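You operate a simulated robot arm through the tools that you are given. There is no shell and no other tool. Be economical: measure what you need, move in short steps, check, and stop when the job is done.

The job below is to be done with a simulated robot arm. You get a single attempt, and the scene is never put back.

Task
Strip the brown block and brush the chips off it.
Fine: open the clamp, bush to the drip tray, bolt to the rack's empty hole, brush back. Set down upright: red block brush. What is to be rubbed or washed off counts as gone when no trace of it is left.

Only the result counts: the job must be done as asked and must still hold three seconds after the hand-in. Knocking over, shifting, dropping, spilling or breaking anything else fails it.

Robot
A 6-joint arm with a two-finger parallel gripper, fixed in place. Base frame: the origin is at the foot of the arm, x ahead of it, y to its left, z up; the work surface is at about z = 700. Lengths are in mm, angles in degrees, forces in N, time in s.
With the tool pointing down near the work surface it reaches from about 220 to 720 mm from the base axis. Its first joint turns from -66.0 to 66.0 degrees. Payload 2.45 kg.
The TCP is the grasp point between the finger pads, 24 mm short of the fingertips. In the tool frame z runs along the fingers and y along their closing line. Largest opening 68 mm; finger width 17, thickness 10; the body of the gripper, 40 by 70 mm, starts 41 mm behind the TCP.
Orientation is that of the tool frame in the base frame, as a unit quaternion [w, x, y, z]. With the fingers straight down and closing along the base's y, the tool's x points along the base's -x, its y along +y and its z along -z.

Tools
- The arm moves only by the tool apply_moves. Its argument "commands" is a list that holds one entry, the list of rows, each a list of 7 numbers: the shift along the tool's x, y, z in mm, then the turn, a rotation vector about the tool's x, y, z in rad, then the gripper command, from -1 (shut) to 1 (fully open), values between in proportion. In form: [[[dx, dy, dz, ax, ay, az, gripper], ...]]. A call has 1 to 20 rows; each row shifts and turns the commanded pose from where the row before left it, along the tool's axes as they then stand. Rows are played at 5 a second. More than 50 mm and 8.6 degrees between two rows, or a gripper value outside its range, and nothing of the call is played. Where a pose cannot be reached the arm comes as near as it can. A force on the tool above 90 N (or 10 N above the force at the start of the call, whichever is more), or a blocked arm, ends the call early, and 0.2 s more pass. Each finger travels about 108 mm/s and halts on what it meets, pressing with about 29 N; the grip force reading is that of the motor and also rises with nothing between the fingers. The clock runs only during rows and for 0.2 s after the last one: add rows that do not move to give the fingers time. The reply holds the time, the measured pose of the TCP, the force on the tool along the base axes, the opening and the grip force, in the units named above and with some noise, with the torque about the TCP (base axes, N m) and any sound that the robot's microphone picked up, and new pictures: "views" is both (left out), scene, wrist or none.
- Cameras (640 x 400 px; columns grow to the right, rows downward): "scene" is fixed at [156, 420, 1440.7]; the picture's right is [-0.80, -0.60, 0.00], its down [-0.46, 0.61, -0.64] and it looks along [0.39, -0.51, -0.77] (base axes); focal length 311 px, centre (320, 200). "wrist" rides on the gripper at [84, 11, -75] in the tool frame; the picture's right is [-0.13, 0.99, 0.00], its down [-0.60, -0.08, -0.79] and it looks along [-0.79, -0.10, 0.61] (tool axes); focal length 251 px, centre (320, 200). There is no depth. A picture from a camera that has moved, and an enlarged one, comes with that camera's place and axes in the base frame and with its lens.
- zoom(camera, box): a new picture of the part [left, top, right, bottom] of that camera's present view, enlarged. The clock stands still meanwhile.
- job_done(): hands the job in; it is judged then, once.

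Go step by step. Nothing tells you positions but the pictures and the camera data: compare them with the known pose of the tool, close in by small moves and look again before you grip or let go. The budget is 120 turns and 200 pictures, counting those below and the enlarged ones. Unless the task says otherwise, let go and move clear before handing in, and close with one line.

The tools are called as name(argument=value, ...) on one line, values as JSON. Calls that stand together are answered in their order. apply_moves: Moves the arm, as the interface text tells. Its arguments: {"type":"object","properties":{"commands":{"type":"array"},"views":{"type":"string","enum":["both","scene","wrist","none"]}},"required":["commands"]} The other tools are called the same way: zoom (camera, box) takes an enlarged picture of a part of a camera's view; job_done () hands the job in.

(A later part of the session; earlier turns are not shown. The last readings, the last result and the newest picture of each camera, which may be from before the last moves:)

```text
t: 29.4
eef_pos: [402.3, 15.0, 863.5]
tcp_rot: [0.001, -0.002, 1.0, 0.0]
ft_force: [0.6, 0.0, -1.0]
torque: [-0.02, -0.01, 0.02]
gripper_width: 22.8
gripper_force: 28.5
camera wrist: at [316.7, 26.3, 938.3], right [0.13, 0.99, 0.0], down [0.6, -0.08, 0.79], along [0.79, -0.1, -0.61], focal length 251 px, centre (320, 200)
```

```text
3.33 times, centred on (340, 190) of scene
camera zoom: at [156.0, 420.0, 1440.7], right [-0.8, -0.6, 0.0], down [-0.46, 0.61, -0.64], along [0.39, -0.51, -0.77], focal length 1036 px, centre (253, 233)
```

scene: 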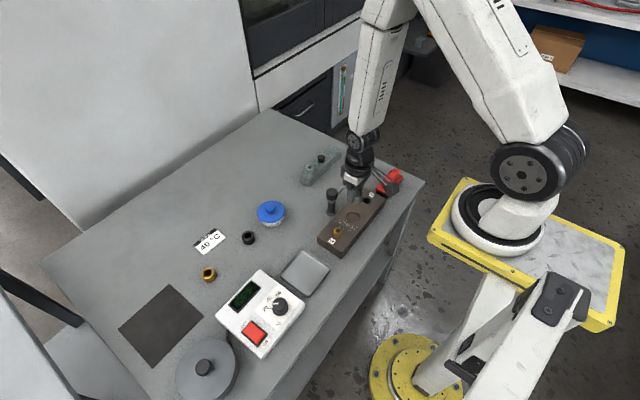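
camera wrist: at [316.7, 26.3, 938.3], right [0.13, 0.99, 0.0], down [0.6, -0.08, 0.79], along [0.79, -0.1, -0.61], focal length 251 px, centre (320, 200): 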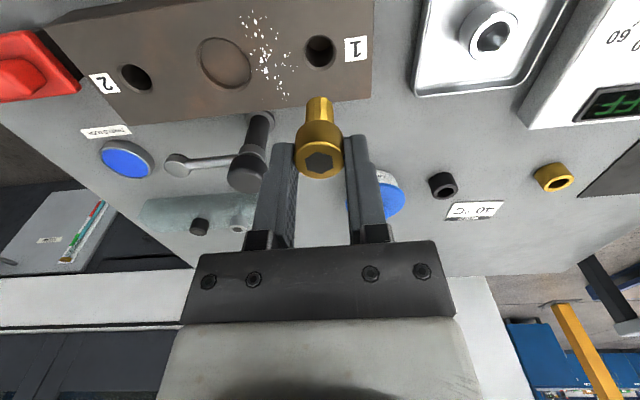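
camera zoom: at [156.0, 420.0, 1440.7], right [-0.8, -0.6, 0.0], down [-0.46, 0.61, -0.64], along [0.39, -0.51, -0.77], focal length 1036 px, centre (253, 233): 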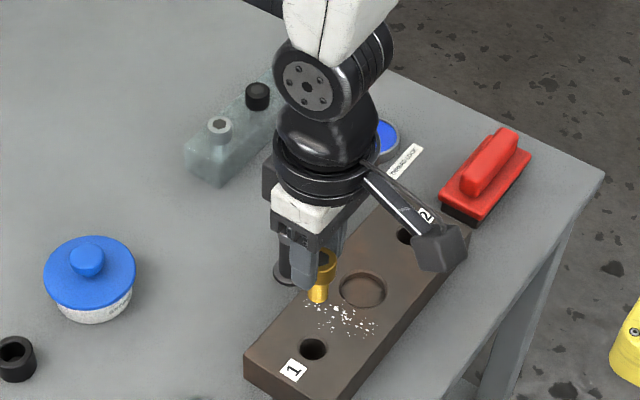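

The bolt is out; its shank tip sits about 61 mm below the TCP. The rack's empty hole is near (605,−251), so I'll carry the bolt there and look.

apply_moves(commands=[[[-22, -36, 0, 0, 0, 0, -1], [-22, -36, 0, 0, 0, 0, -1], [-22, -36, 0, 0, 0, 0, -1], [-22, -36, 0, 0, 0, 0, -1], [-22, -36, 0, 0, 0, 0, -1], [-22, -37, 0, 0, 0, 0, -1], [-23, -37, 0, 0, 0, 0, -1], [0, 0, 0, 0, 0, 0, -1]]], views="wrist")

zoom(camera="wrist", box=[200, 0, 520, 200])

zoom(camera="scene", box=[290, 100, 410, 200])

```text
t: 31.2
eef_pos: [557.3, -235.9, 862.4]
tcp_rot: [0.001, -0.001, 1.0, 0.0]
ft_force: [-0.4, -0.3, -1.0]
torque: [-0.03, -0.01, -0.01]
gripper_width: 22.5
gripper_force: 28.9
camera wrist: at [472.3, -224.9, 939.5], right [0.13, 0.99, 0.0], down [0.6, -0.08, 0.79], along [0.79, -0.1, -0.61], focal length 251 px, centre (320, 200)
```

wrist: 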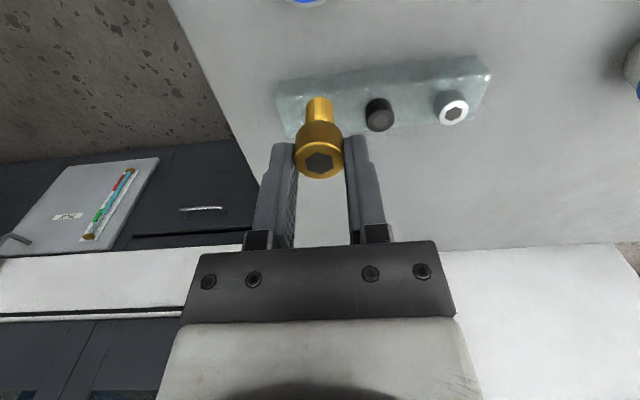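

```text
2.00 times, centred on (360, 100) of wrist
camera zoom: at [472.3, -224.9, 939.5], right [0.13, 0.99, 0.0], down [0.6, -0.08, 0.79], along [0.79, -0.1, -0.61], focal length 503 px, centre (240, 400)
```

zoom: 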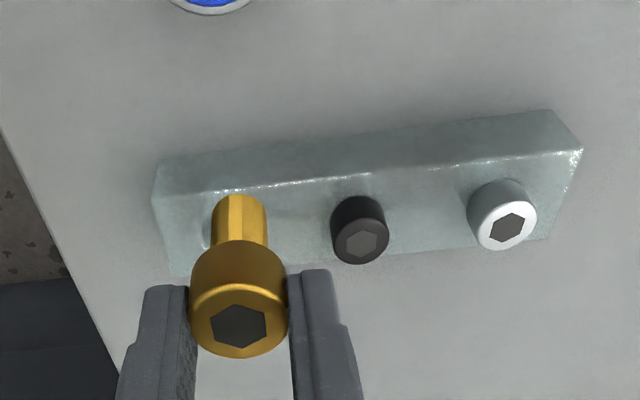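

```text
4.00 times, centred on (350, 150) of scene
camera zoom: at [156.0, 420.0, 1440.7], right [-0.8, -0.6, 0.0], down [-0.46, 0.61, -0.64], along [0.39, -0.51, -0.77], focal length 1244 px, centre (200, 400)
```

zoom: 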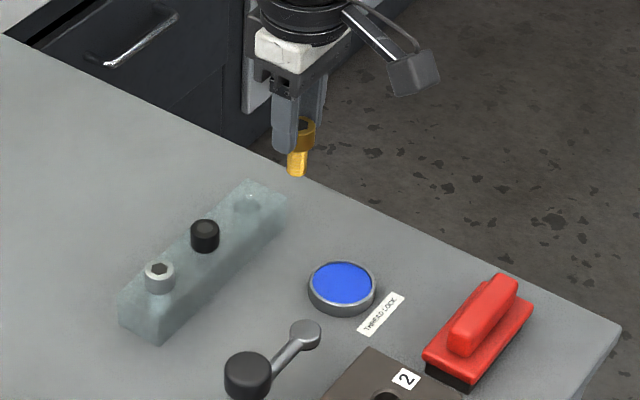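

The bolt hides the hole, so I'll step aside in y and look again.

apply_moves(commands=[[[0, 20, 0, 0, 0, 0, -1], [0, 20, 0, 0, 0, 0, -1], [0, 0, 0, 0, 0, 0, -1]]], views="none")

zoom(camera="wrist", box=[160, 20, 400, 170])

zoom(camera="scene", box=[300, 120, 380, 190])

```text
t: 32.0
eef_pos: [556.4, -195.8, 865.0]
tcp_rot: [0.001, 0.0, 1.0, 0.001]
ft_force: [0.5, -0.1, -0.6]
torque: [0.03, 0.01, 0.01]
gripper_width: 22.4
gripper_force: 29.3
```

```text
2.67 times, centred on (280, 95) of wrist
camera zoom: at [471.4, -185.1, 941.1], right [0.13, 0.99, 0.0], down [0.6, -0.08, 0.79], along [0.79, -0.1, -0.61], focal length 670 px, centre (427, 480)
```

zoom: 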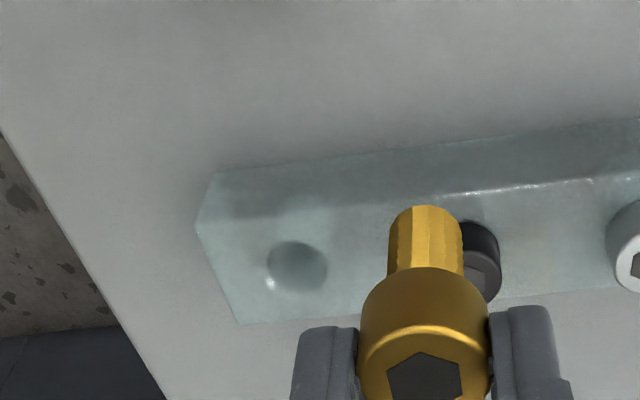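

```text
5.71 times, centred on (340, 155) of scene
camera zoom: at [156.0, 420.0, 1440.7], right [-0.8, -0.6, 0.0], down [-0.46, 0.61, -0.64], along [0.39, -0.51, -0.77], focal length 1777 px, centre (206, 457)
```

zoom: 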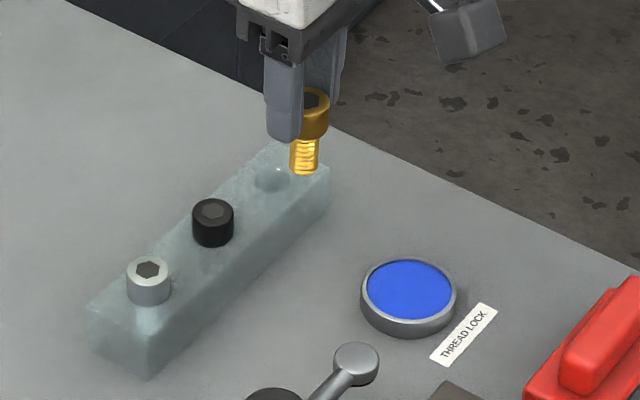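

The hole is around (610,−251) with the rack top at z≈728. I'll bring the bolt to hover with its tip about 12 mm above it.

apply_moves(commands=[[[-18, -18, 0, 0, 0, 0, -1], [-18, -18, 0, 0, 0, 0, -1], [-17, -19, 20, 0, 0, 0, -1], [0, 0, 22, 0, 0, 0, -1], [0, 0, 20, 0, 0, 0, -1], [0, 0, 0, 0, 0, 0, -1]]], views="none")

zoom(camera="wrist", box=[240, 50, 400, 150])

zoom(camera="scene", box=[310, 130, 370, 190])

```text
t: 33.4
eef_pos: [612.3, -253.1, 804.1]
tcp_rot: [0.001, -0.001, 1.0, 0.0]
ft_force: [-0.6, 0.8, -0.4]
torque: [0.01, 0.0, 0.02]
gripper_width: 22.5
gripper_force: 29.0
```

```text
4.00 times, centred on (320, 100) of wrist
camera zoom: at [527.0, -241.8, 879.3], right [0.13, 0.99, 0.0], down [0.6, -0.08, 0.79], along [0.79, -0.1, -0.61], focal length 1006 px, centre (320, 600)
```

zoom: 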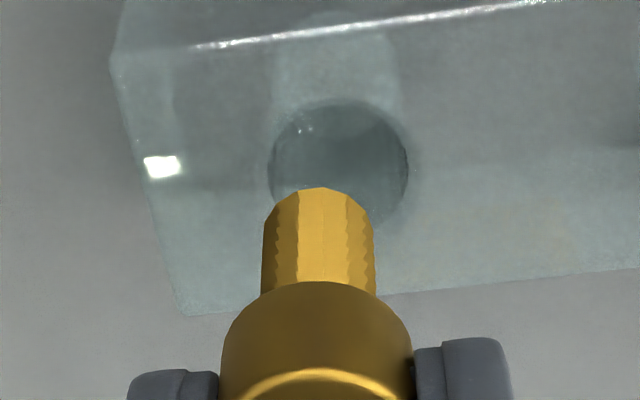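

```text
6.67 times, centred on (340, 160) of scene
camera zoom: at [156.0, 420.0, 1440.7], right [-0.8, -0.6, 0.0], down [-0.46, 0.61, -0.64], along [0.39, -0.51, -0.77], focal length 2073 px, centre (187, 467)
```

zoom: 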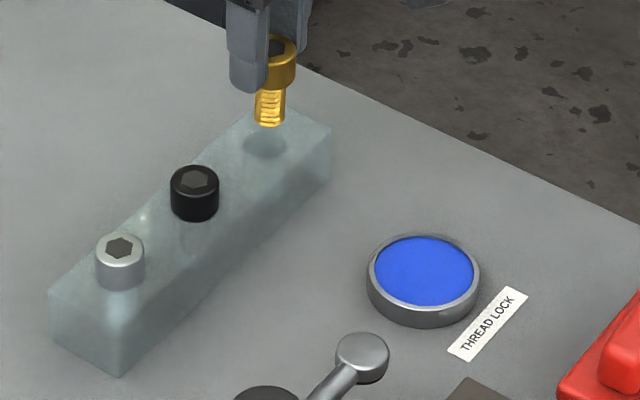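

The hole is generous (about 21 mm against a 16 mm shank). It lies about 2.8 mm to +y of the bolt axis, so I'll correct and lower partway.

apply_moves(commands=[[[0, 2.8, 0, 0, 0, 0, -1], [0, 0, 10, 0, 0, 0, -1], [0, 0, 8, 0, 0, 0, -1], [0, 0, 0, 0, 0, 0, -1]]], views="none")

zoom(camera="wrist", box=[240, 50, 400, 150])

zoom(camera="scene", box=[310, 130, 370, 190])

```text
t: 34.4
eef_pos: [612.4, -250.0, 784.9]
tcp_rot: [0.0, -0.001, 1.0, 0.001]
ft_force: [0.0, -0.1, -1.4]
torque: [0.01, 0.02, -0.01]
gripper_width: 22.9
gripper_force: 28.7
```

```text
4.00 times, centred on (320, 100) of wrist
camera zoom: at [526.9, -238.4, 860.9], right [0.13, 0.99, 0.0], down [0.6, -0.08, 0.79], along [0.79, -0.1, -0.61], focal length 1006 px, centre (320, 600)
```

zoom: 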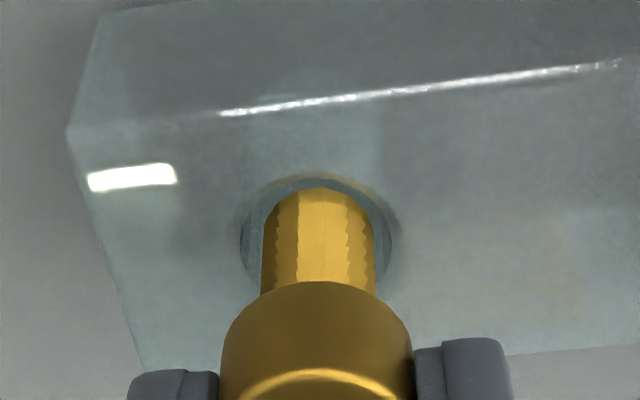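

```text
6.67 times, centred on (340, 160) of scene
camera zoom: at [156.0, 420.0, 1440.7], right [-0.8, -0.6, 0.0], down [-0.46, 0.61, -0.64], along [0.39, -0.51, -0.77], focal length 2073 px, centre (187, 467)
```

zoom: 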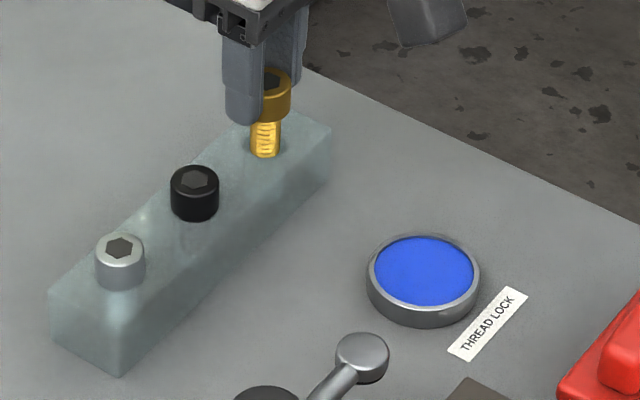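

The tip is entering the hole, well centred. I'll keep lowering.

apply_moves(commands=[[[0, 0, 6, 0, 0, 0, -1], [0, 0, 6, 0, 0, 0, -1], [0, 0, 6, 0, 0, 0, -1], [0, 0, 0, 0, 0, 0, -1]]], views="none")

zoom(camera="wrist", box=[240, 50, 400, 150])

zoom(camera="scene", box=[310, 130, 370, 190])

```text
t: 35.4
eef_pos: [611.6, -249.7, 768.2]
tcp_rot: [0.001, -0.001, 1.0, 0.0]
ft_force: [-0.6, -0.7, -0.7]
torque: [0.0, 0.01, 0.03]
gripper_width: 22.4
gripper_force: 29.7
```

```text
4.00 times, centred on (320, 100) of wrist
camera zoom: at [527.2, -239.6, 843.4], right [0.13, 0.99, 0.0], down [0.6, -0.08, 0.79], along [0.79, -0.1, -0.61], focal length 1006 px, centre (320, 600)
```

zoom: 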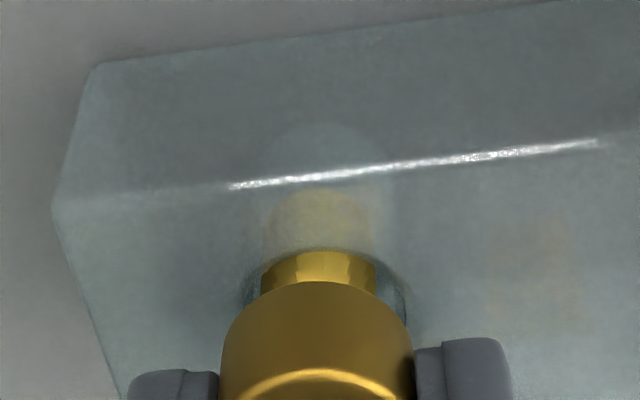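

```text
6.67 times, centred on (340, 160) of scene
camera zoom: at [156.0, 420.0, 1440.7], right [-0.8, -0.6, 0.0], down [-0.46, 0.61, -0.64], along [0.39, -0.51, -0.77], focal length 2073 px, centre (187, 467)
```

zoom: 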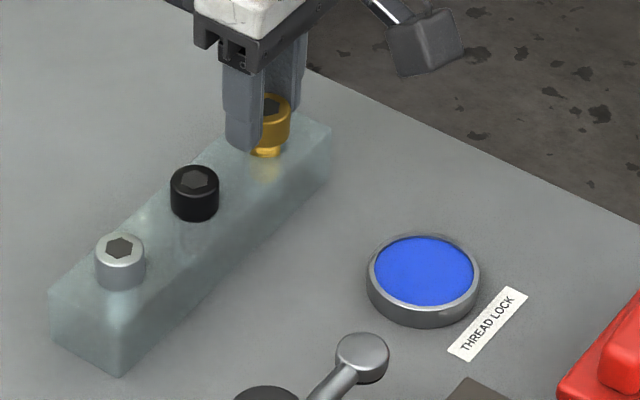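

apply_moves(commands=[[[0, 0.8, 3, 0, 0, 0, -1], [0, 0, 2, 0, 0, 0, -1], [0, 0, 1, 0, 0, 0, -1], [0, 0, 0, 0, 0, 0, -1]]], views="none")

zoom(camera="wrist", box=[240, 50, 400, 150])

```text
t: 36.4
eef_pos: [612.9, -249.4, 762.5]
tcp_rot: [0.002, -0.001, 1.0, 0.0]
ft_force: [-3.2, 6.5, 24.3]
torque: [0.16, 0.2, -0.05]
gripper_width: 22.7
gripper_force: 29.0
```

```text
4.00 times, centred on (320, 100) of wrist
camera zoom: at [527.7, -238.5, 838.2], right [0.13, 0.99, 0.0], down [0.6, -0.08, 0.8], along [0.79, -0.1, -0.61], focal length 1006 px, centre (320, 600)
```

zoom: 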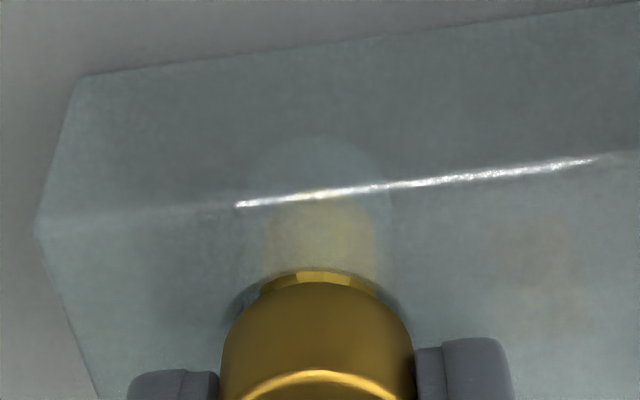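

There is contact at 24 N with the shank almost fully in. I'll ease off slightly, open gently, and look at how it settles.

apply_moves(commands=[[[0, 0, -0.8, 0, 0, 0, -1], [0, 0, 0, 0, 0, 0, -0.25], [0, 0, 0, 0, 0, 0, 0], [0, 0, 0, 0, 0, 0, 0.2], [0, 0, 0, 0, 0, 0, 0.2]]], views="none")

zoom(camera="wrist", box=[240, 50, 400, 150])

zoom(camera="scene", box=[310, 130, 370, 190])

```text
t: 37.6
eef_pos: [611.8, -249.4, 761.0]
tcp_rot: [0.001, -0.001, 1.0, 0.0]
ft_force: [0.9, 0.1, 0.1]
torque: [0.0, 0.01, 0.01]
gripper_width: 40.9
gripper_force: 0.0
```

```text
4.00 times, centred on (320, 100) of wrist
camera zoom: at [526.6, -238.5, 836.9], right [0.13, 0.99, 0.0], down [0.6, -0.08, 0.79], along [0.79, -0.1, -0.61], focal length 1006 px, centre (320, 600)
```

zoom: 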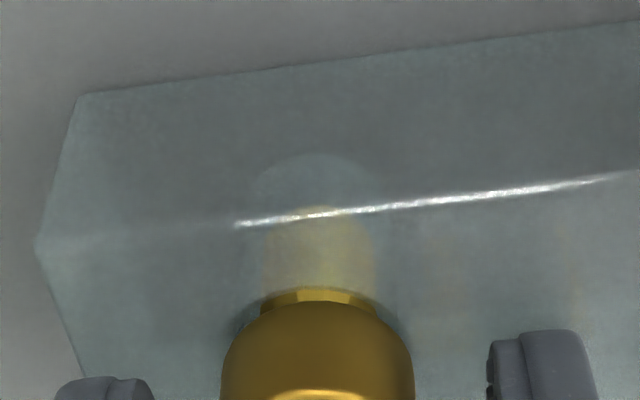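

```text
6.67 times, centred on (340, 160) of scene
camera zoom: at [156.0, 420.0, 1440.7], right [-0.8, -0.6, 0.0], down [-0.46, 0.61, -0.64], along [0.39, -0.51, -0.77], focal length 2073 px, centre (187, 467)
```

zoom: 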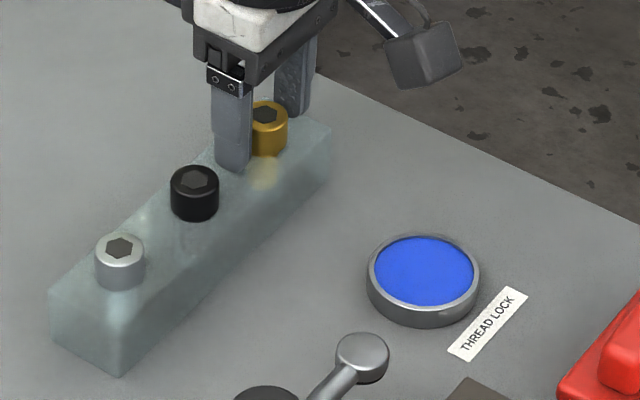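

The bolt stands upright in the rack. I'll rise clear.

apply_moves(commands=[[[0, 0, -15, 0, 0, 0, 0.2], [0, 0, -25, 0, 0, 0, 0.2], [0, 0, -35, 0, 0, 0, 1], [0, 0, -25, 0, 0, 0, 1], [0, 0, 0, 0, 0, 0, 1]]], views="none")

zoom(camera="wrist", box=[200, 0, 520, 200])

zoom(camera="scene", box=[300, 130, 430, 240])

```text
t: 38.8
eef_pos: [612.3, -247.0, 862.3]
tcp_rot: [0.001, 0.0, 1.0, 0.0]
ft_force: [0.2, 0.2, -0.2]
torque: [-0.01, 0.0, 0.0]
gripper_width: 67.8
gripper_force: 0.2
```

```text
2.00 times, centred on (360, 100) of wrist
camera zoom: at [527.4, -236.3, 937.8], right [0.13, 0.99, 0.0], down [0.6, -0.08, 0.79], along [0.79, -0.1, -0.61], focal length 503 px, centre (240, 400)
```

zoom: 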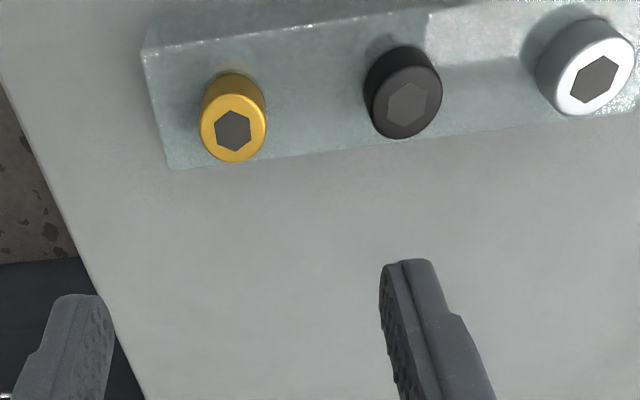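

```text
3.64 times, centred on (365, 185) of scene
camera zoom: at [156.0, 420.0, 1440.7], right [-0.8, -0.6, 0.0], down [-0.46, 0.61, -0.64], along [0.39, -0.51, -0.77], focal length 1131 px, centre (156, 254)
```

zoom: 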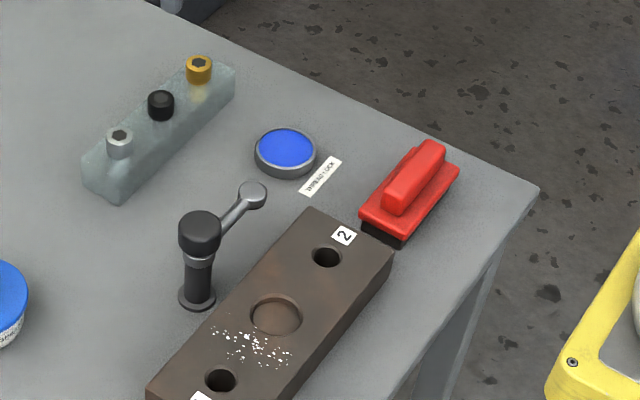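

The bolt is in the rack. Next I'll go to the red brush near (385,−245) and look at it.

apply_moves(commands=[[[45, 0, 0, 0, 0, 0, 1], [45, 0, 0, 0, 0, 0, 1], [45, 0, 0, 0, 0, 0, 1], [45, 0, 0, 0, 0, 0, 1], [45, 0, 0, 0, 0, 0, 1], [0, 0, 0, 0, 0, 0, 1]]], views="wrist")

zoom(camera="scene", box=[350, 150, 430, 220])

```text
t: 40.2
eef_pos: [387.9, -247.9, 857.8]
tcp_rot: [0.0, -0.001, 1.0, 0.0]
ft_force: [0.1, 0.0, 0.6]
torque: [-0.05, -0.01, 0.01]
gripper_width: 67.8
gripper_force: 0.2
camera wrist: at [302.2, -236.4, 933.8], right [0.13, 0.99, 0.0], down [0.6, -0.08, 0.79], along [0.79, -0.1, -0.61], focal length 251 px, centre (320, 200)
```

wrist: 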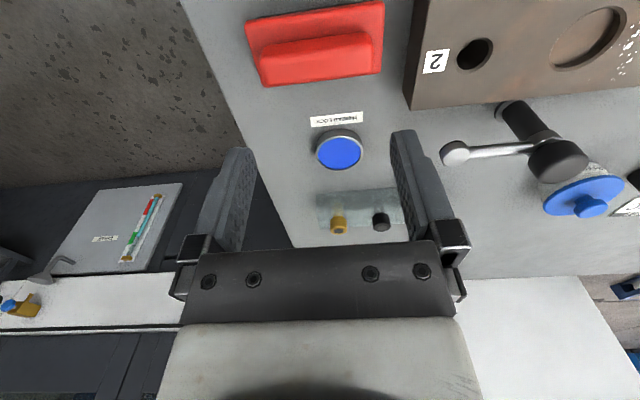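

```text
5.71 times, centred on (390, 185) of scene
camera zoom: at [156.0, 420.0, 1440.7], right [-0.8, -0.6, 0.0], down [-0.46, 0.61, -0.64], along [0.39, -0.51, -0.77], focal length 1777 px, centre (-80, 286)
```

zoom: 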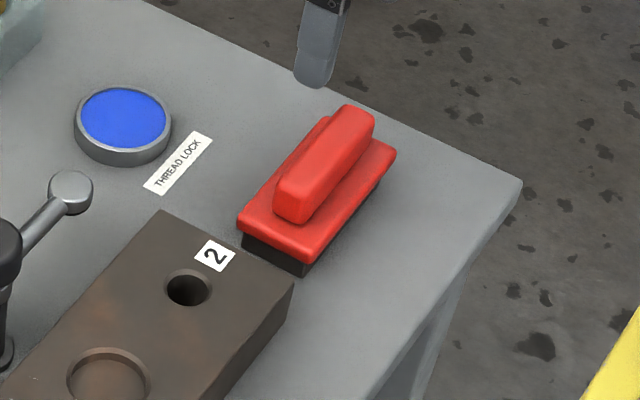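

The brush handle is a bar along y, centred at about (380,−248) with its top near z≈745. I'll rotate the gripper 90° clockwise so it closes across the handle.

apply_moves(commands=[[[7, 0, 0, 0, 0, 0.1428, 1], [0, 0, 0, 0, 0, 0.1428, 1], [0, 0, 0, 0, 0, 0.1428, 1], [0, 0, 0, 0, 0, 0.1428, 1], [0, 0, 0, 0, 0, 0.1428, 1], [0, 0, 0, 0, 0, 0.1428, 1], [0, 0, 0, 0, 0, 0.1428, 1], [0, 0, 0, 0, 0, 0.1428, 1], [0, 0, 0, 0, 0, 0.1428, 1], [0, 0, 0, 0, 0, 0.1428, 1], [0, 0, 0, 0, 0, 0.1428, 1], [0, 0, 30, 0, 0, 0, 1], [0, 0, 0, 0, 0, 0, 1]]], views="wrist")

zoom(camera="scene", box=[340, 140, 430, 220])

```text
t: 43.0
eef_pos: [377.1, -251.8, 830.9]
tcp_rot: [0.001, 0.708, 0.707, 0.0]
ft_force: [-0.3, 0.2, 0.3]
torque: [0.03, -0.04, 0.01]
gripper_width: 67.9
gripper_force: 0.0
camera wrist: at [387.4, -166.5, 907.4], right [0.99, -0.13, 0.0], down [-0.08, -0.6, 0.79], along [-0.1, -0.79, -0.61], focal length 251 px, centre (320, 200)
```

wrist: 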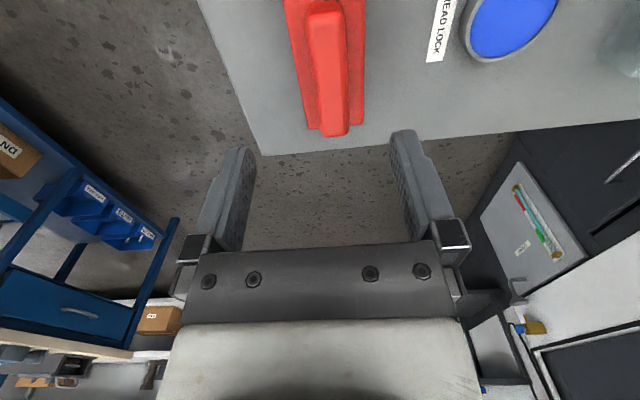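

```text
5.00 times, centred on (385, 180) of scene
camera zoom: at [156.0, 420.0, 1440.7], right [-0.8, -0.6, 0.0], down [-0.46, 0.61, -0.64], along [0.39, -0.51, -0.77], focal length 1555 px, centre (-5, 300)
```

zoom: 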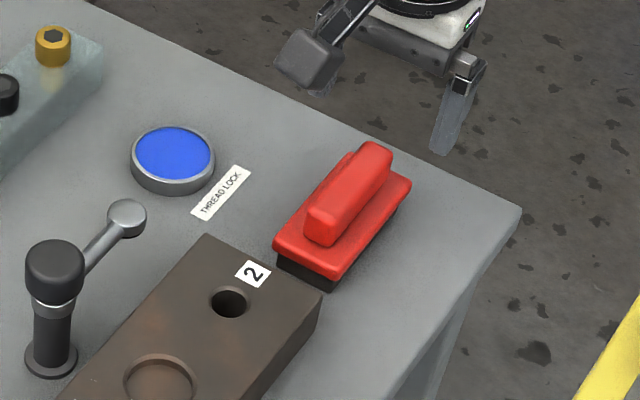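

The handle spans y≈−291..−208 at x≈383. I'll shift slightly and descend closer.

apply_moves(commands=[[[1, 4, 20, 0, 0, 0, 1], [0, 0, 20, 0, 0, 0, 1], [0, 0, 0, 0, 0, 0, 1]]], views="wrist")

zoom(camera="scene", box=[340, 140, 430, 220])

```text
t: 43.8
eef_pos: [382.2, -249.4, 789.5]
tcp_rot: [0.0, 0.706, 0.708, 0.001]
ft_force: [0.9, -0.1, 0.3]
torque: [-0.01, 0.0, 0.0]
gripper_width: 68.0
gripper_force: 0.0
camera wrist: at [391.6, -164.9, 865.6], right [0.99, -0.13, 0.0], down [-0.08, -0.6, 0.79], along [-0.1, -0.79, -0.61], focal length 251 px, centre (320, 200)
```

wrist: 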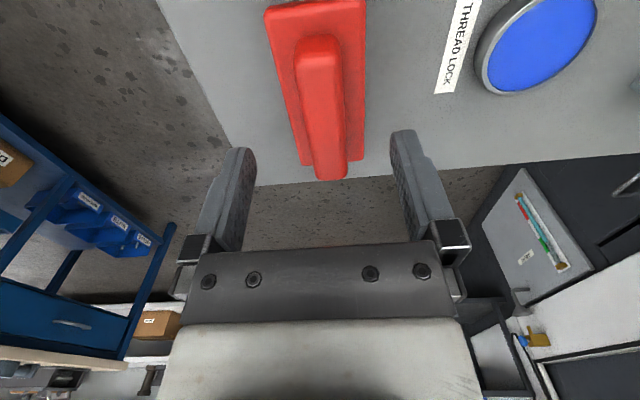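

```text
5.00 times, centred on (385, 180) of scene
camera zoom: at [156.0, 420.0, 1440.7], right [-0.8, -0.6, 0.0], down [-0.46, 0.61, -0.64], along [0.39, -0.51, -0.77], focal length 1555 px, centre (-5, 300)
```

zoom: 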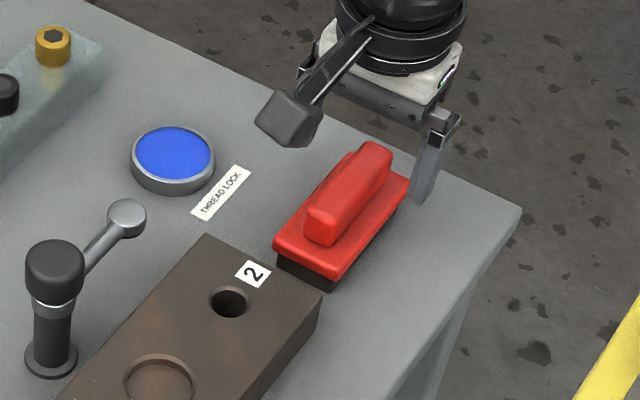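

The handle is about 2.5 mm further in +x. I'll correct and descend to grip height.

apply_moves(commands=[[[0, 2.5, 15, 0, 0, 0, 1], [0, 0, 15, 0, 0, 0, 1], [0, 0, 4, 0, 0, 0, 1], [0, 0, 0, 0, 0, 0, 1]]], views="wrist")

zoom(camera="scene", box=[350, 150, 420, 210])

```text
t: 44.8
eef_pos: [385.1, -248.6, 755.2]
tcp_rot: [0.001, 0.707, 0.708, 0.0]
ft_force: [-0.5, 0.0, -0.6]
torque: [-0.02, 0.01, 0.02]
gripper_width: 68.3
gripper_force: 0.0
camera wrist: at [394.5, -164.1, 832.2], right [0.99, -0.13, 0.0], down [-0.08, -0.6, 0.79], along [-0.1, -0.79, -0.61], focal length 251 px, centre (320, 200)
```

wrist: 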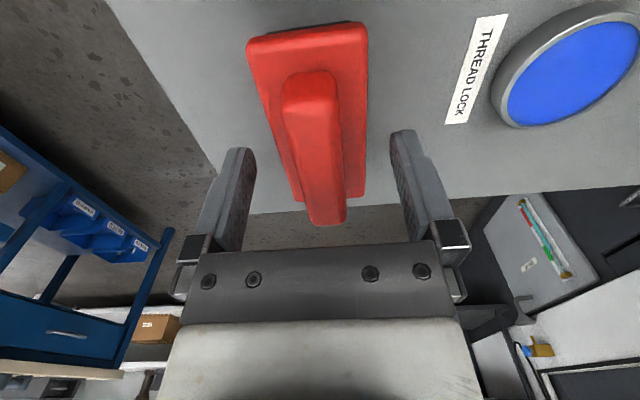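

```text
6.67 times, centred on (385, 180) of scene
camera zoom: at [156.0, 420.0, 1440.7], right [-0.8, -0.6, 0.0], down [-0.46, 0.61, -0.64], along [0.39, -0.51, -0.77], focal length 2073 px, centre (-113, 333)
```

zoom: 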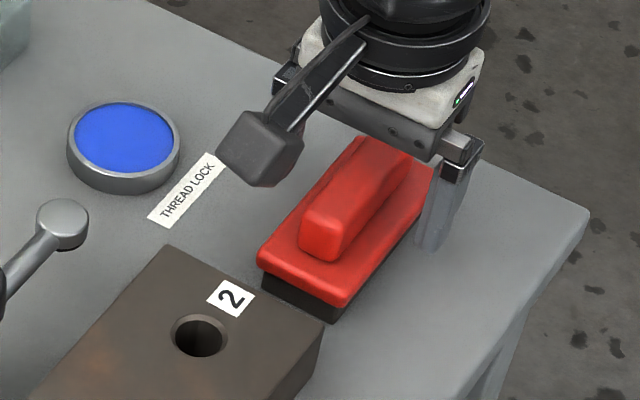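

The handle is centred between the fingers. I'll close on it.

apply_moves(commands=[[[0, 0, 1, 0, 0, 0, 1], [0, 0, 0, 0, 0, 0, -1], [0, 0, 0, 0, 0, 0, -1], [0, 0, 0, 0, 0, 0, -1], [0, 0, 0, 0, 0, 0, -1]]], views="wrist")

zoom(camera="scene", box=[350, 150, 420, 210])

```text
t: 46.0
eef_pos: [386.3, -248.7, 754.8]
tcp_rot: [0.001, 0.707, 0.708, 0.001]
ft_force: [-0.3, -0.2, 0.0]
torque: [-0.01, 0.0, -0.03]
gripper_width: 21.9
gripper_force: 28.5
camera wrist: at [395.1, -164.3, 831.4], right [0.99, -0.13, 0.0], down [-0.08, -0.6, 0.79], along [-0.1, -0.79, -0.61], focal length 251 px, centre (320, 200)
```

wrist: 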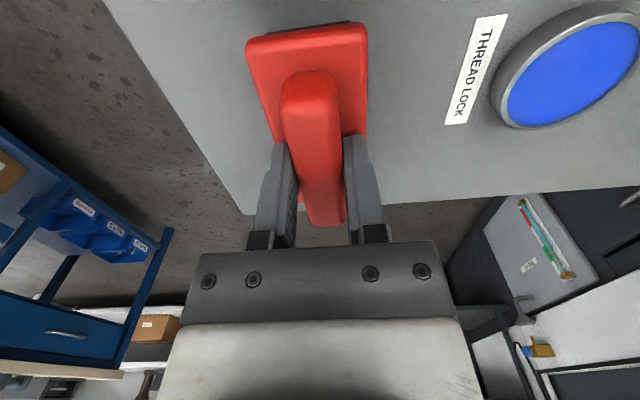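

```text
6.67 times, centred on (385, 180) of scene
camera zoom: at [156.0, 420.0, 1440.7], right [-0.8, -0.6, 0.0], down [-0.46, 0.61, -0.64], along [0.39, -0.51, -0.77], focal length 2073 px, centre (-113, 333)
```

zoom: 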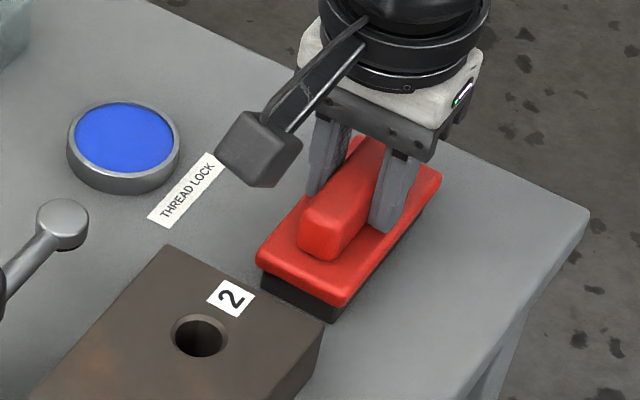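

The brush is held; its bottom is about 54.5 mm below the TCP, picked at (385.5,−248.7,754.8). I'll lift it and carry it above the chips at about (402,−20).

apply_moves(commands=[[[0, 0, -15, 0, 0, 0, -1], [0, 0, -45, 0, 0, 0, -1], [0, 0, -45, 0, 0, 0, -1], [40, 3, 0, 0, 0, 0, -1], [40, 3, 0, 0, 0, 0, -1], [40, 3, 0, 0, 0, 0, -1], [40, 3, 0, 0, 0, 0, -1], [40, 3, 0, 0, 0, 0, -1], [28, 2, 0, 0, 0, 0, -1], [0, 0, 0, 0, 0, 0, -1]]], views="both")

zoom(camera="scene", box=[300, 150, 420, 260])

```text
t: 48.2
eef_pos: [401.6, -20.8, 860.9]
tcp_rot: [0.0, 0.706, 0.708, 0.001]
ft_force: [0.0, 0.4, -0.9]
torque: [-0.02, 0.0, -0.04]
gripper_width: 21.8
gripper_force: 29.3
camera wrist: at [412.5, 63.5, 936.6], right [0.99, -0.13, 0.0], down [-0.08, -0.6, 0.79], along [-0.1, -0.79, -0.61], focal length 251 px, centre (320, 200)
```

scene: 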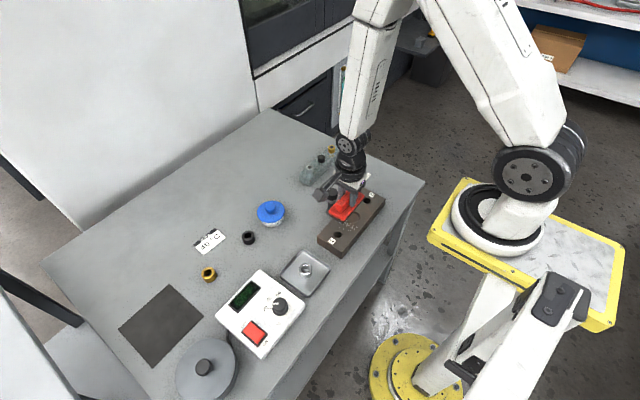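
wrist: 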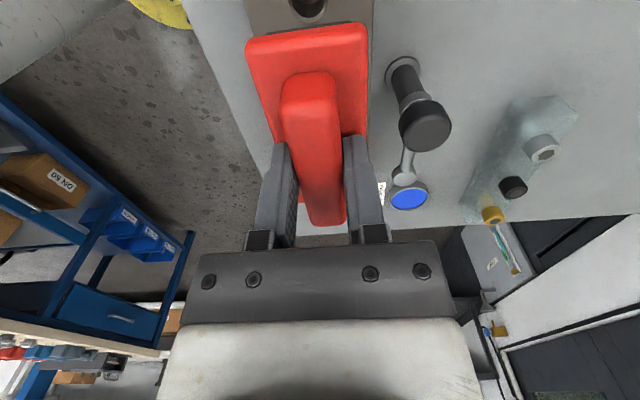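

```text
3.64 times, centred on (360, 205) of scene
camera zoom: at [156.0, 420.0, 1440.7], right [-0.8, -0.6, 0.0], down [-0.46, 0.61, -0.64], along [0.39, -0.51, -0.77], focal length 1131 px, centre (174, 182)
```

zoom: 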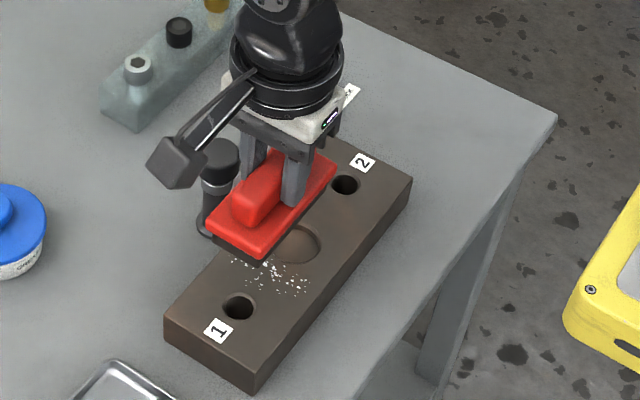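

The brush is above the block. I'll lower it toward the surface until it makes contact.

apply_moves(commands=[[[0, 0, 30, 0, 0, 0, -1], [0, 0, 30, 0, 0, 0, -1], [0, 0, 10, 0, 0, 0, -1], [0, 0, 0, 0, 0, 0, -1]]], views="none")

zoom(camera="scene", box=[310, 170, 400, 250])

```text
t: 49.2
eef_pos: [401.6, -19.8, 791.6]
tcp_rot: [0.0, 0.706, 0.708, 0.001]
ft_force: [-2.5, 3.8, 15.8]
torque: [0.26, 0.15, -0.01]
gripper_width: 21.7
gripper_force: 29.2
```

```text
5.00 times, centred on (355, 210) of scene
camera zoom: at [155.7, 420.1, 1440.7], right [-0.8, -0.6, 0.0], down [-0.46, 0.61, -0.64], along [0.39, -0.51, -0.77], focal length 1555 px, centre (145, 150)
```

zoom: 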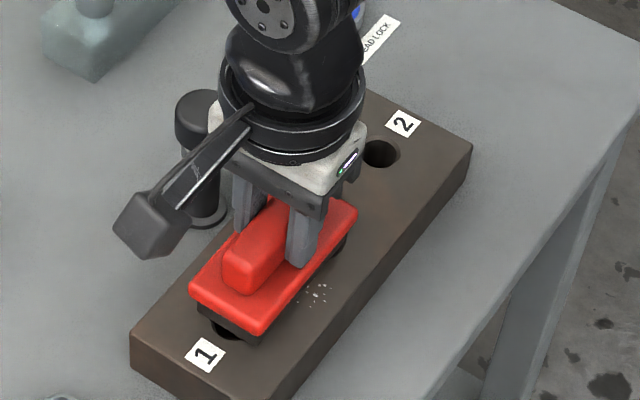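

Contact is at TCP z≈791.5 with about 16 N. I'll sweep across x: first slightly +x, then all the way to the −x edge.

apply_moves(commands=[[[0, 8, 0, 0, 0, 0, -1], [0, 8, 0, 0, 0, 0, -1], [0, 6, 0, 0, 0, 0, -1], [0, -10, 0, 0, 0, 0, -1], [0, -12, 0, 0, 0, 0, -1], [0, -12, 0, 0, 0, 0, -1], [0, -12, 0, 0, 0, 0, -1], [0, -12, 0, 0, 0, 0, -1], [0, -12, 0, 0, 0, 0, -1], [0, 0, 0, 0, 0, 0, -1]]], views="none")

zoom(camera="scene", box=[310, 170, 400, 250])

```text
t: 51.4
eef_pos: [354.4, -19.4, 790.2]
tcp_rot: [0.001, 0.706, 0.708, 0.002]
ft_force: [8.9, 0.6, 27.2]
torque: [0.07, -0.58, 0.0]
gripper_width: 21.6
gripper_force: 29.1
```

```text
5.00 times, centred on (355, 210) of scene
camera zoom: at [155.8, 420.0, 1440.7], right [-0.8, -0.6, 0.0], down [-0.46, 0.61, -0.64], along [0.39, -0.51, -0.77], focal length 1555 px, centre (145, 150)
```

zoom: 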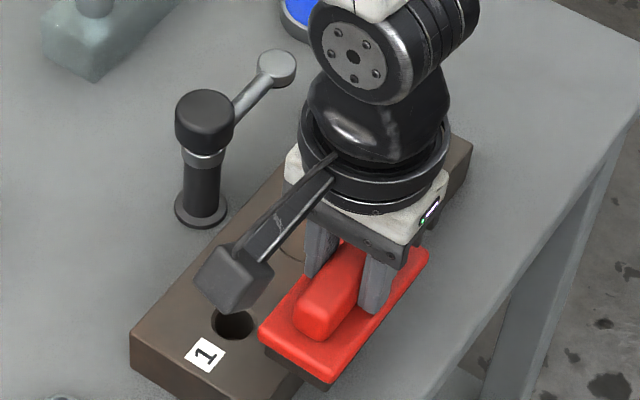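

The first pass is done. I'll do another stroke each way, then lift and inspect.

apply_moves(commands=[[[0, 12, 0, 0, 0, 0, -1], [0, 12, 0, 0, 0, 0, -1], [0, 12, 0, 0, 0, 0, -1], [0, 12, 0, 0, 0, 0, -1], [0, 12, 0, 0, 0, 0, -1], [0, 10, 0, 0, 0, 0, -1], [0, -12, 0, 0, 0, 0, -1], [0, -12, 0, 0, 0, 0, -1], [0, -12, 0, 0, 0, 0, -1], [0, -12, 0, 0, 0, 0, -1], [0, -12, 0, 0, 0, 0, -1], [0, -12, 0, 0, 0, 0, -1], [0, 0, -20, 0, 0, 0, -1], [-30, 0, -45, 0, 0, 0, -1], [-40, 0, 0, 0, 0, 0, -1], [-40, 0, 0, 0, 0, 0, -1], [-40, 0, 0, 0, 0, 0, -1], [0, 0, 0, 0, 0, 0, -1]]], views="wrist")

zoom(camera="scene", box=[300, 160, 420, 260])

```text
refused: row 14 steps farther than a row can; nothing moved
```

```text
4.00 times, centred on (360, 210) of scene
camera zoom: at [155.8, 420.0, 1440.7], right [-0.8, -0.6, 0.0], down [-0.46, 0.61, -0.64], along [0.39, -0.51, -0.77], focal length 1244 px, centre (160, 160)
```

zoom: 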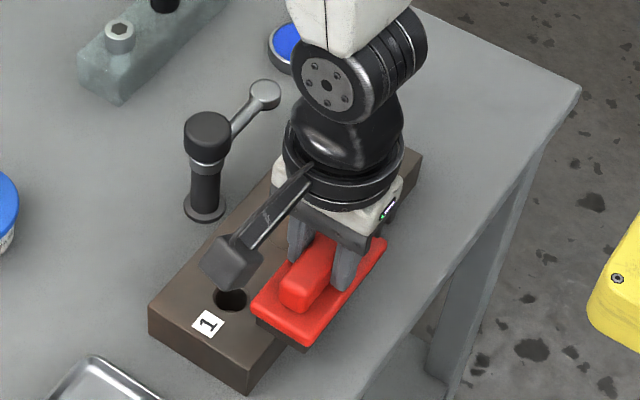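

One row was too long, so nothing moved. I'm repeating the stroke with shorter lift steps.

apply_moves(commands=[[[0, 12, 0, 0, 0, 0, -1], [0, 12, 0, 0, 0, 0, -1], [0, 12, 0, 0, 0, 0, -1], [0, 12, 0, 0, 0, 0, -1], [0, 12, 0, 0, 0, 0, -1], [0, 10, 0, 0, 0, 0, -1], [0, -12, 0, 0, 0, 0, -1], [0, -12, 0, 0, 0, 0, -1], [0, -12, 0, 0, 0, 0, -1], [0, -12, 0, 0, 0, 0, -1], [0, -12, 0, 0, 0, 0, -1], [0, -12, 0, 0, 0, 0, -1], [0, 0, -20, 0, 0, 0, -1], [0, 0, -45, 0, 0, 0, -1], [-40, 0, 0, 0, 0, 0, -1], [-40, 0, 0, 0, 0, 0, -1], [-40, 0, 0, 0, 0, 0, -1], [-40, 0, 0, 0, 0, 0, -1], [0, 0, 0, 0, 0, 0, -1]]], views="wrist")

zoom(camera="scene", box=[300, 160, 420, 260])

```text
t: 55.4
eef_pos: [354.4, -183.1, 854.9]
tcp_rot: [0.001, 0.706, 0.708, 0.001]
ft_force: [0.6, 0.0, -0.9]
torque: [-0.01, 0.02, 0.04]
gripper_width: 21.6
gripper_force: 29.1
camera wrist: at [364.0, -97.9, 931.2], right [0.99, -0.13, 0.0], down [-0.08, -0.6, 0.79], along [-0.1, -0.79, -0.61], focal length 251 px, centre (320, 200)
```

wrist: 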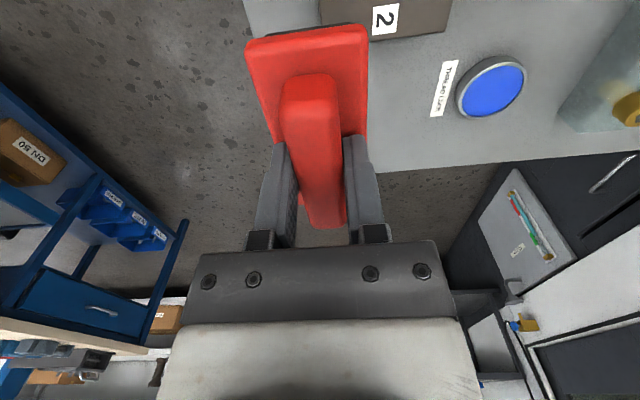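

```text
4.00 times, centred on (360, 210) of scene
camera zoom: at [156.0, 420.0, 1440.7], right [-0.8, -0.6, 0.0], down [-0.46, 0.61, -0.64], along [0.39, -0.51, -0.77], focal length 1244 px, centre (160, 160)
```

zoom: 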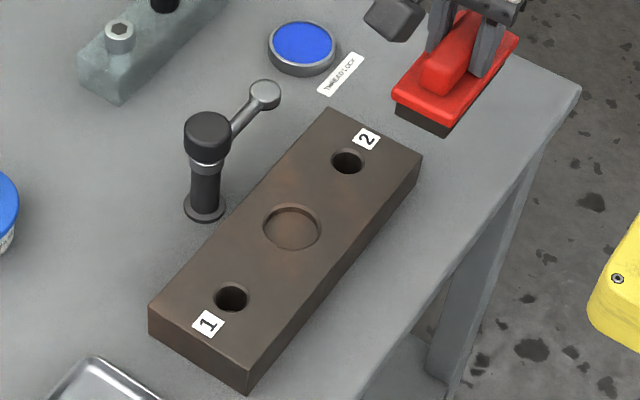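

No chips show on the block. I'll check closely before returning the brush.

zoom(camera="scene", box=[334, 200, 384, 250])

zoom(camera="scene", box=[312, 215, 362, 265])

```text
8.00 times, centred on (359, 225) of scene
camera zoom: at [156.0, 420.0, 1440.7], right [-0.8, -0.6, 0.0], down [-0.46, 0.61, -0.64], along [0.39, -0.51, -0.77], focal length 2488 px, centre (8, 0)
```

zoom: 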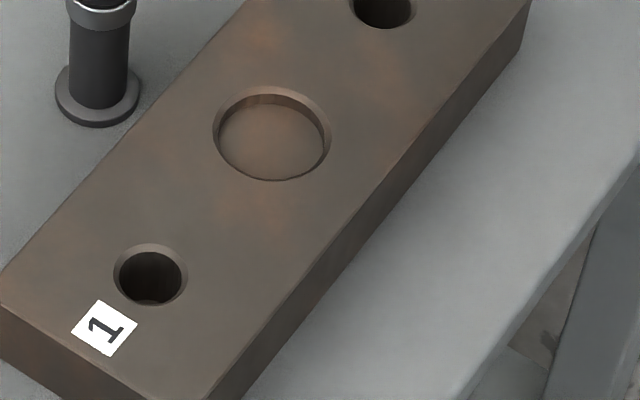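

```text
8.00 times, centred on (337, 240) of scene
camera zoom: at [156.0, 420.0, 1440.7], right [-0.8, -0.6, 0.0], down [-0.46, 0.61, -0.64], along [0.39, -0.51, -0.77], focal length 2488 px, centre (184, -120)
```

zoom: 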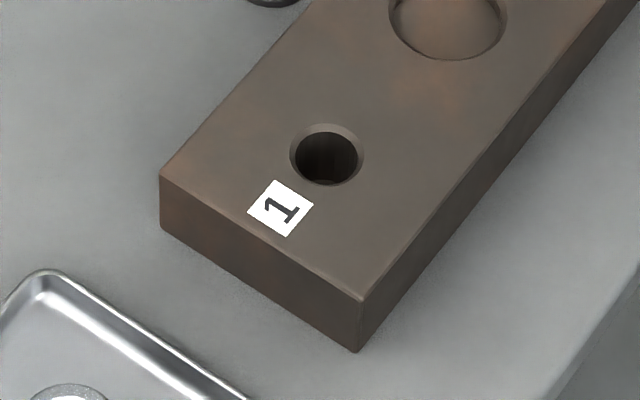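

The block is clean. I'll carry the brush back to exactly where it was picked up.

apply_moves(commands=[[[-34, 16, 0, 0, 0, 0, -1], [-34, 17, 0, 0, 0, 0, -1], [0, 0, 40, 0, 0, 0, -1], [0, 0, 40, 0, 0, 0, -1], [0, 0, 12, 0, 0, 0, -1], [0, 0, 0, 0, 0, 0, -1]]], views="wrist")

zoom(camera="scene", box=[350, 150, 420, 210])

```text
t: 56.8
eef_pos: [387.5, -251.4, 765.3]
tcp_rot: [0.001, 0.706, 0.708, 0.0]
ft_force: [0.0, 0.1, -1.5]
torque: [0.04, 0.0, -0.03]
gripper_width: 21.6
gripper_force: 28.9
camera wrist: at [396.9, -166.7, 839.7], right [0.99, -0.13, 0.0], down [-0.08, -0.6, 0.79], along [-0.1, -0.79, -0.61], focal length 251 px, centre (320, 200)
```

wrist: 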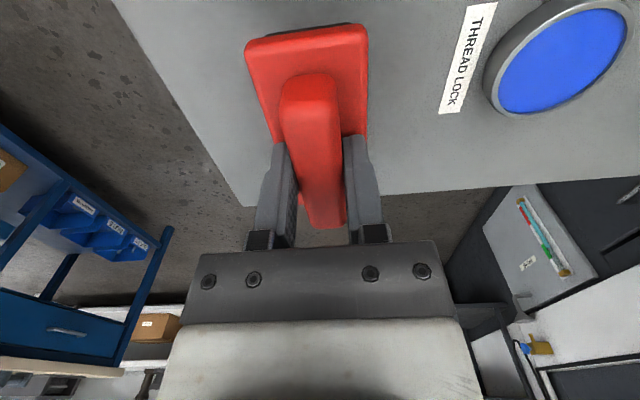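

```text
6.67 times, centred on (385, 180) of scene
camera zoom: at [156.0, 420.0, 1440.7], right [-0.8, -0.6, 0.0], down [-0.46, 0.61, -0.64], along [0.39, -0.51, -0.77], focal length 2073 px, centre (-113, 333)
```

zoom: 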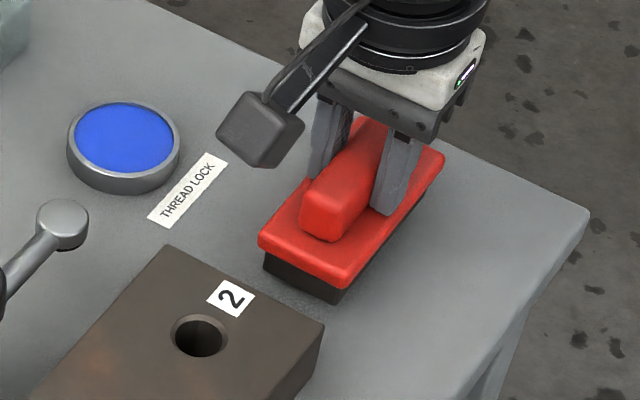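

apply_moves(commands=[[[0, 0, 5, 0, 0, 0, -1], [0, 0, 2, 0, 0, 0, -1], [0, 0, 0.7, 0, 0, 0, -1], [0, 0, 0, 0, 0, 0, -1]]], views="none")

zoom(camera="scene", box=[350, 150, 420, 210])

```text
t: 57.8
eef_pos: [385.7, -249.1, 755.6]
tcp_rot: [0.0, 0.707, 0.707, 0.0]
ft_force: [-0.4, -0.7, -0.9]
torque: [0.01, -0.01, 0.02]
gripper_width: 21.6
gripper_force: 29.3
```

```text
6.67 times, centred on (385, 180) of scene
camera zoom: at [156.0, 420.0, 1440.7], right [-0.8, -0.6, 0.0], down [-0.46, 0.61, -0.64], along [0.39, -0.51, -0.77], focal length 2073 px, centre (-113, 333)
```

zoom: 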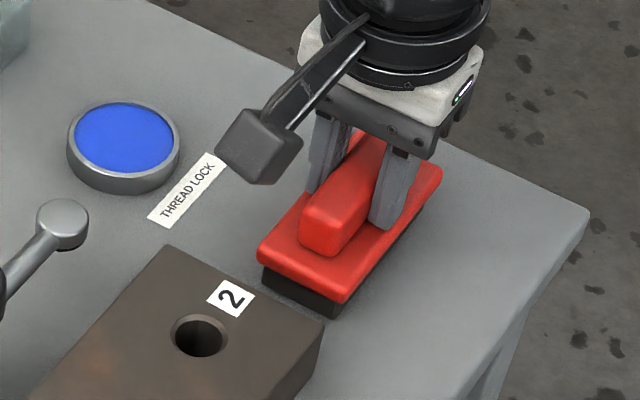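

apply_moves(commands=[[[0, 0, 0.7, 0, 0, 0, -1], [0, 0, 0.7, 0, 0, 0, -1], [0, 0, 0, 0, 0, 0, -1]]], views="none")

```text
t: 58.6
eef_pos: [385.0, -248.4, 754.6]
tcp_rot: [0.0, 0.707, 0.707, 0.001]
ft_force: [-0.6, 0.4, -0.8]
torque: [-0.01, -0.01, 0.03]
gripper_width: 21.7
gripper_force: 28.8
```

apply_moves(commands=[[[0, 0, 0.6, 0, 0, 0, -1], [0, 0, 0.6, 0, 0, 0, -1], [0, 0, 0, 0, 0, 0, -1]]], views="none")

zoom(camera="scene", box=[350, 150, 420, 210])

```text
t: 59.4
eef_pos: [386.0, -249.3, 754.1]
tcp_rot: [0.001, 0.706, 0.708, 0.001]
ft_force: [0.3, 0.2, -1.2]
torque: [0.01, 0.05, 0.0]
gripper_width: 21.6
gripper_force: 28.8
```

```text
6.67 times, centred on (385, 180) of scene
camera zoom: at [156.0, 420.0, 1440.7], right [-0.8, -0.6, 0.0], down [-0.46, 0.61, -0.64], along [0.39, -0.51, -0.77], focal length 2073 px, centre (-113, 333)
```

zoom: 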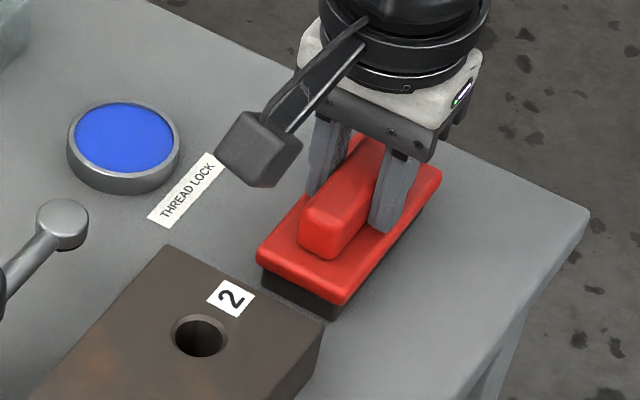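

apply_moves(commands=[[[0, 0, 0.6, 0, 0, 0, -1], [0, 0, 0.5, 0, 0, 0, -1], [0, 0, 0, 0, 0, 0, -1]]], views="none")

```text
t: 60.2
eef_pos: [386.0, -249.0, 752.5]
tcp_rot: [0.002, 0.706, 0.708, 0.001]
ft_force: [-6.2, -0.2, 26.8]
torque: [0.03, 0.21, 0.01]
gripper_width: 21.5
gripper_force: 29.1
```

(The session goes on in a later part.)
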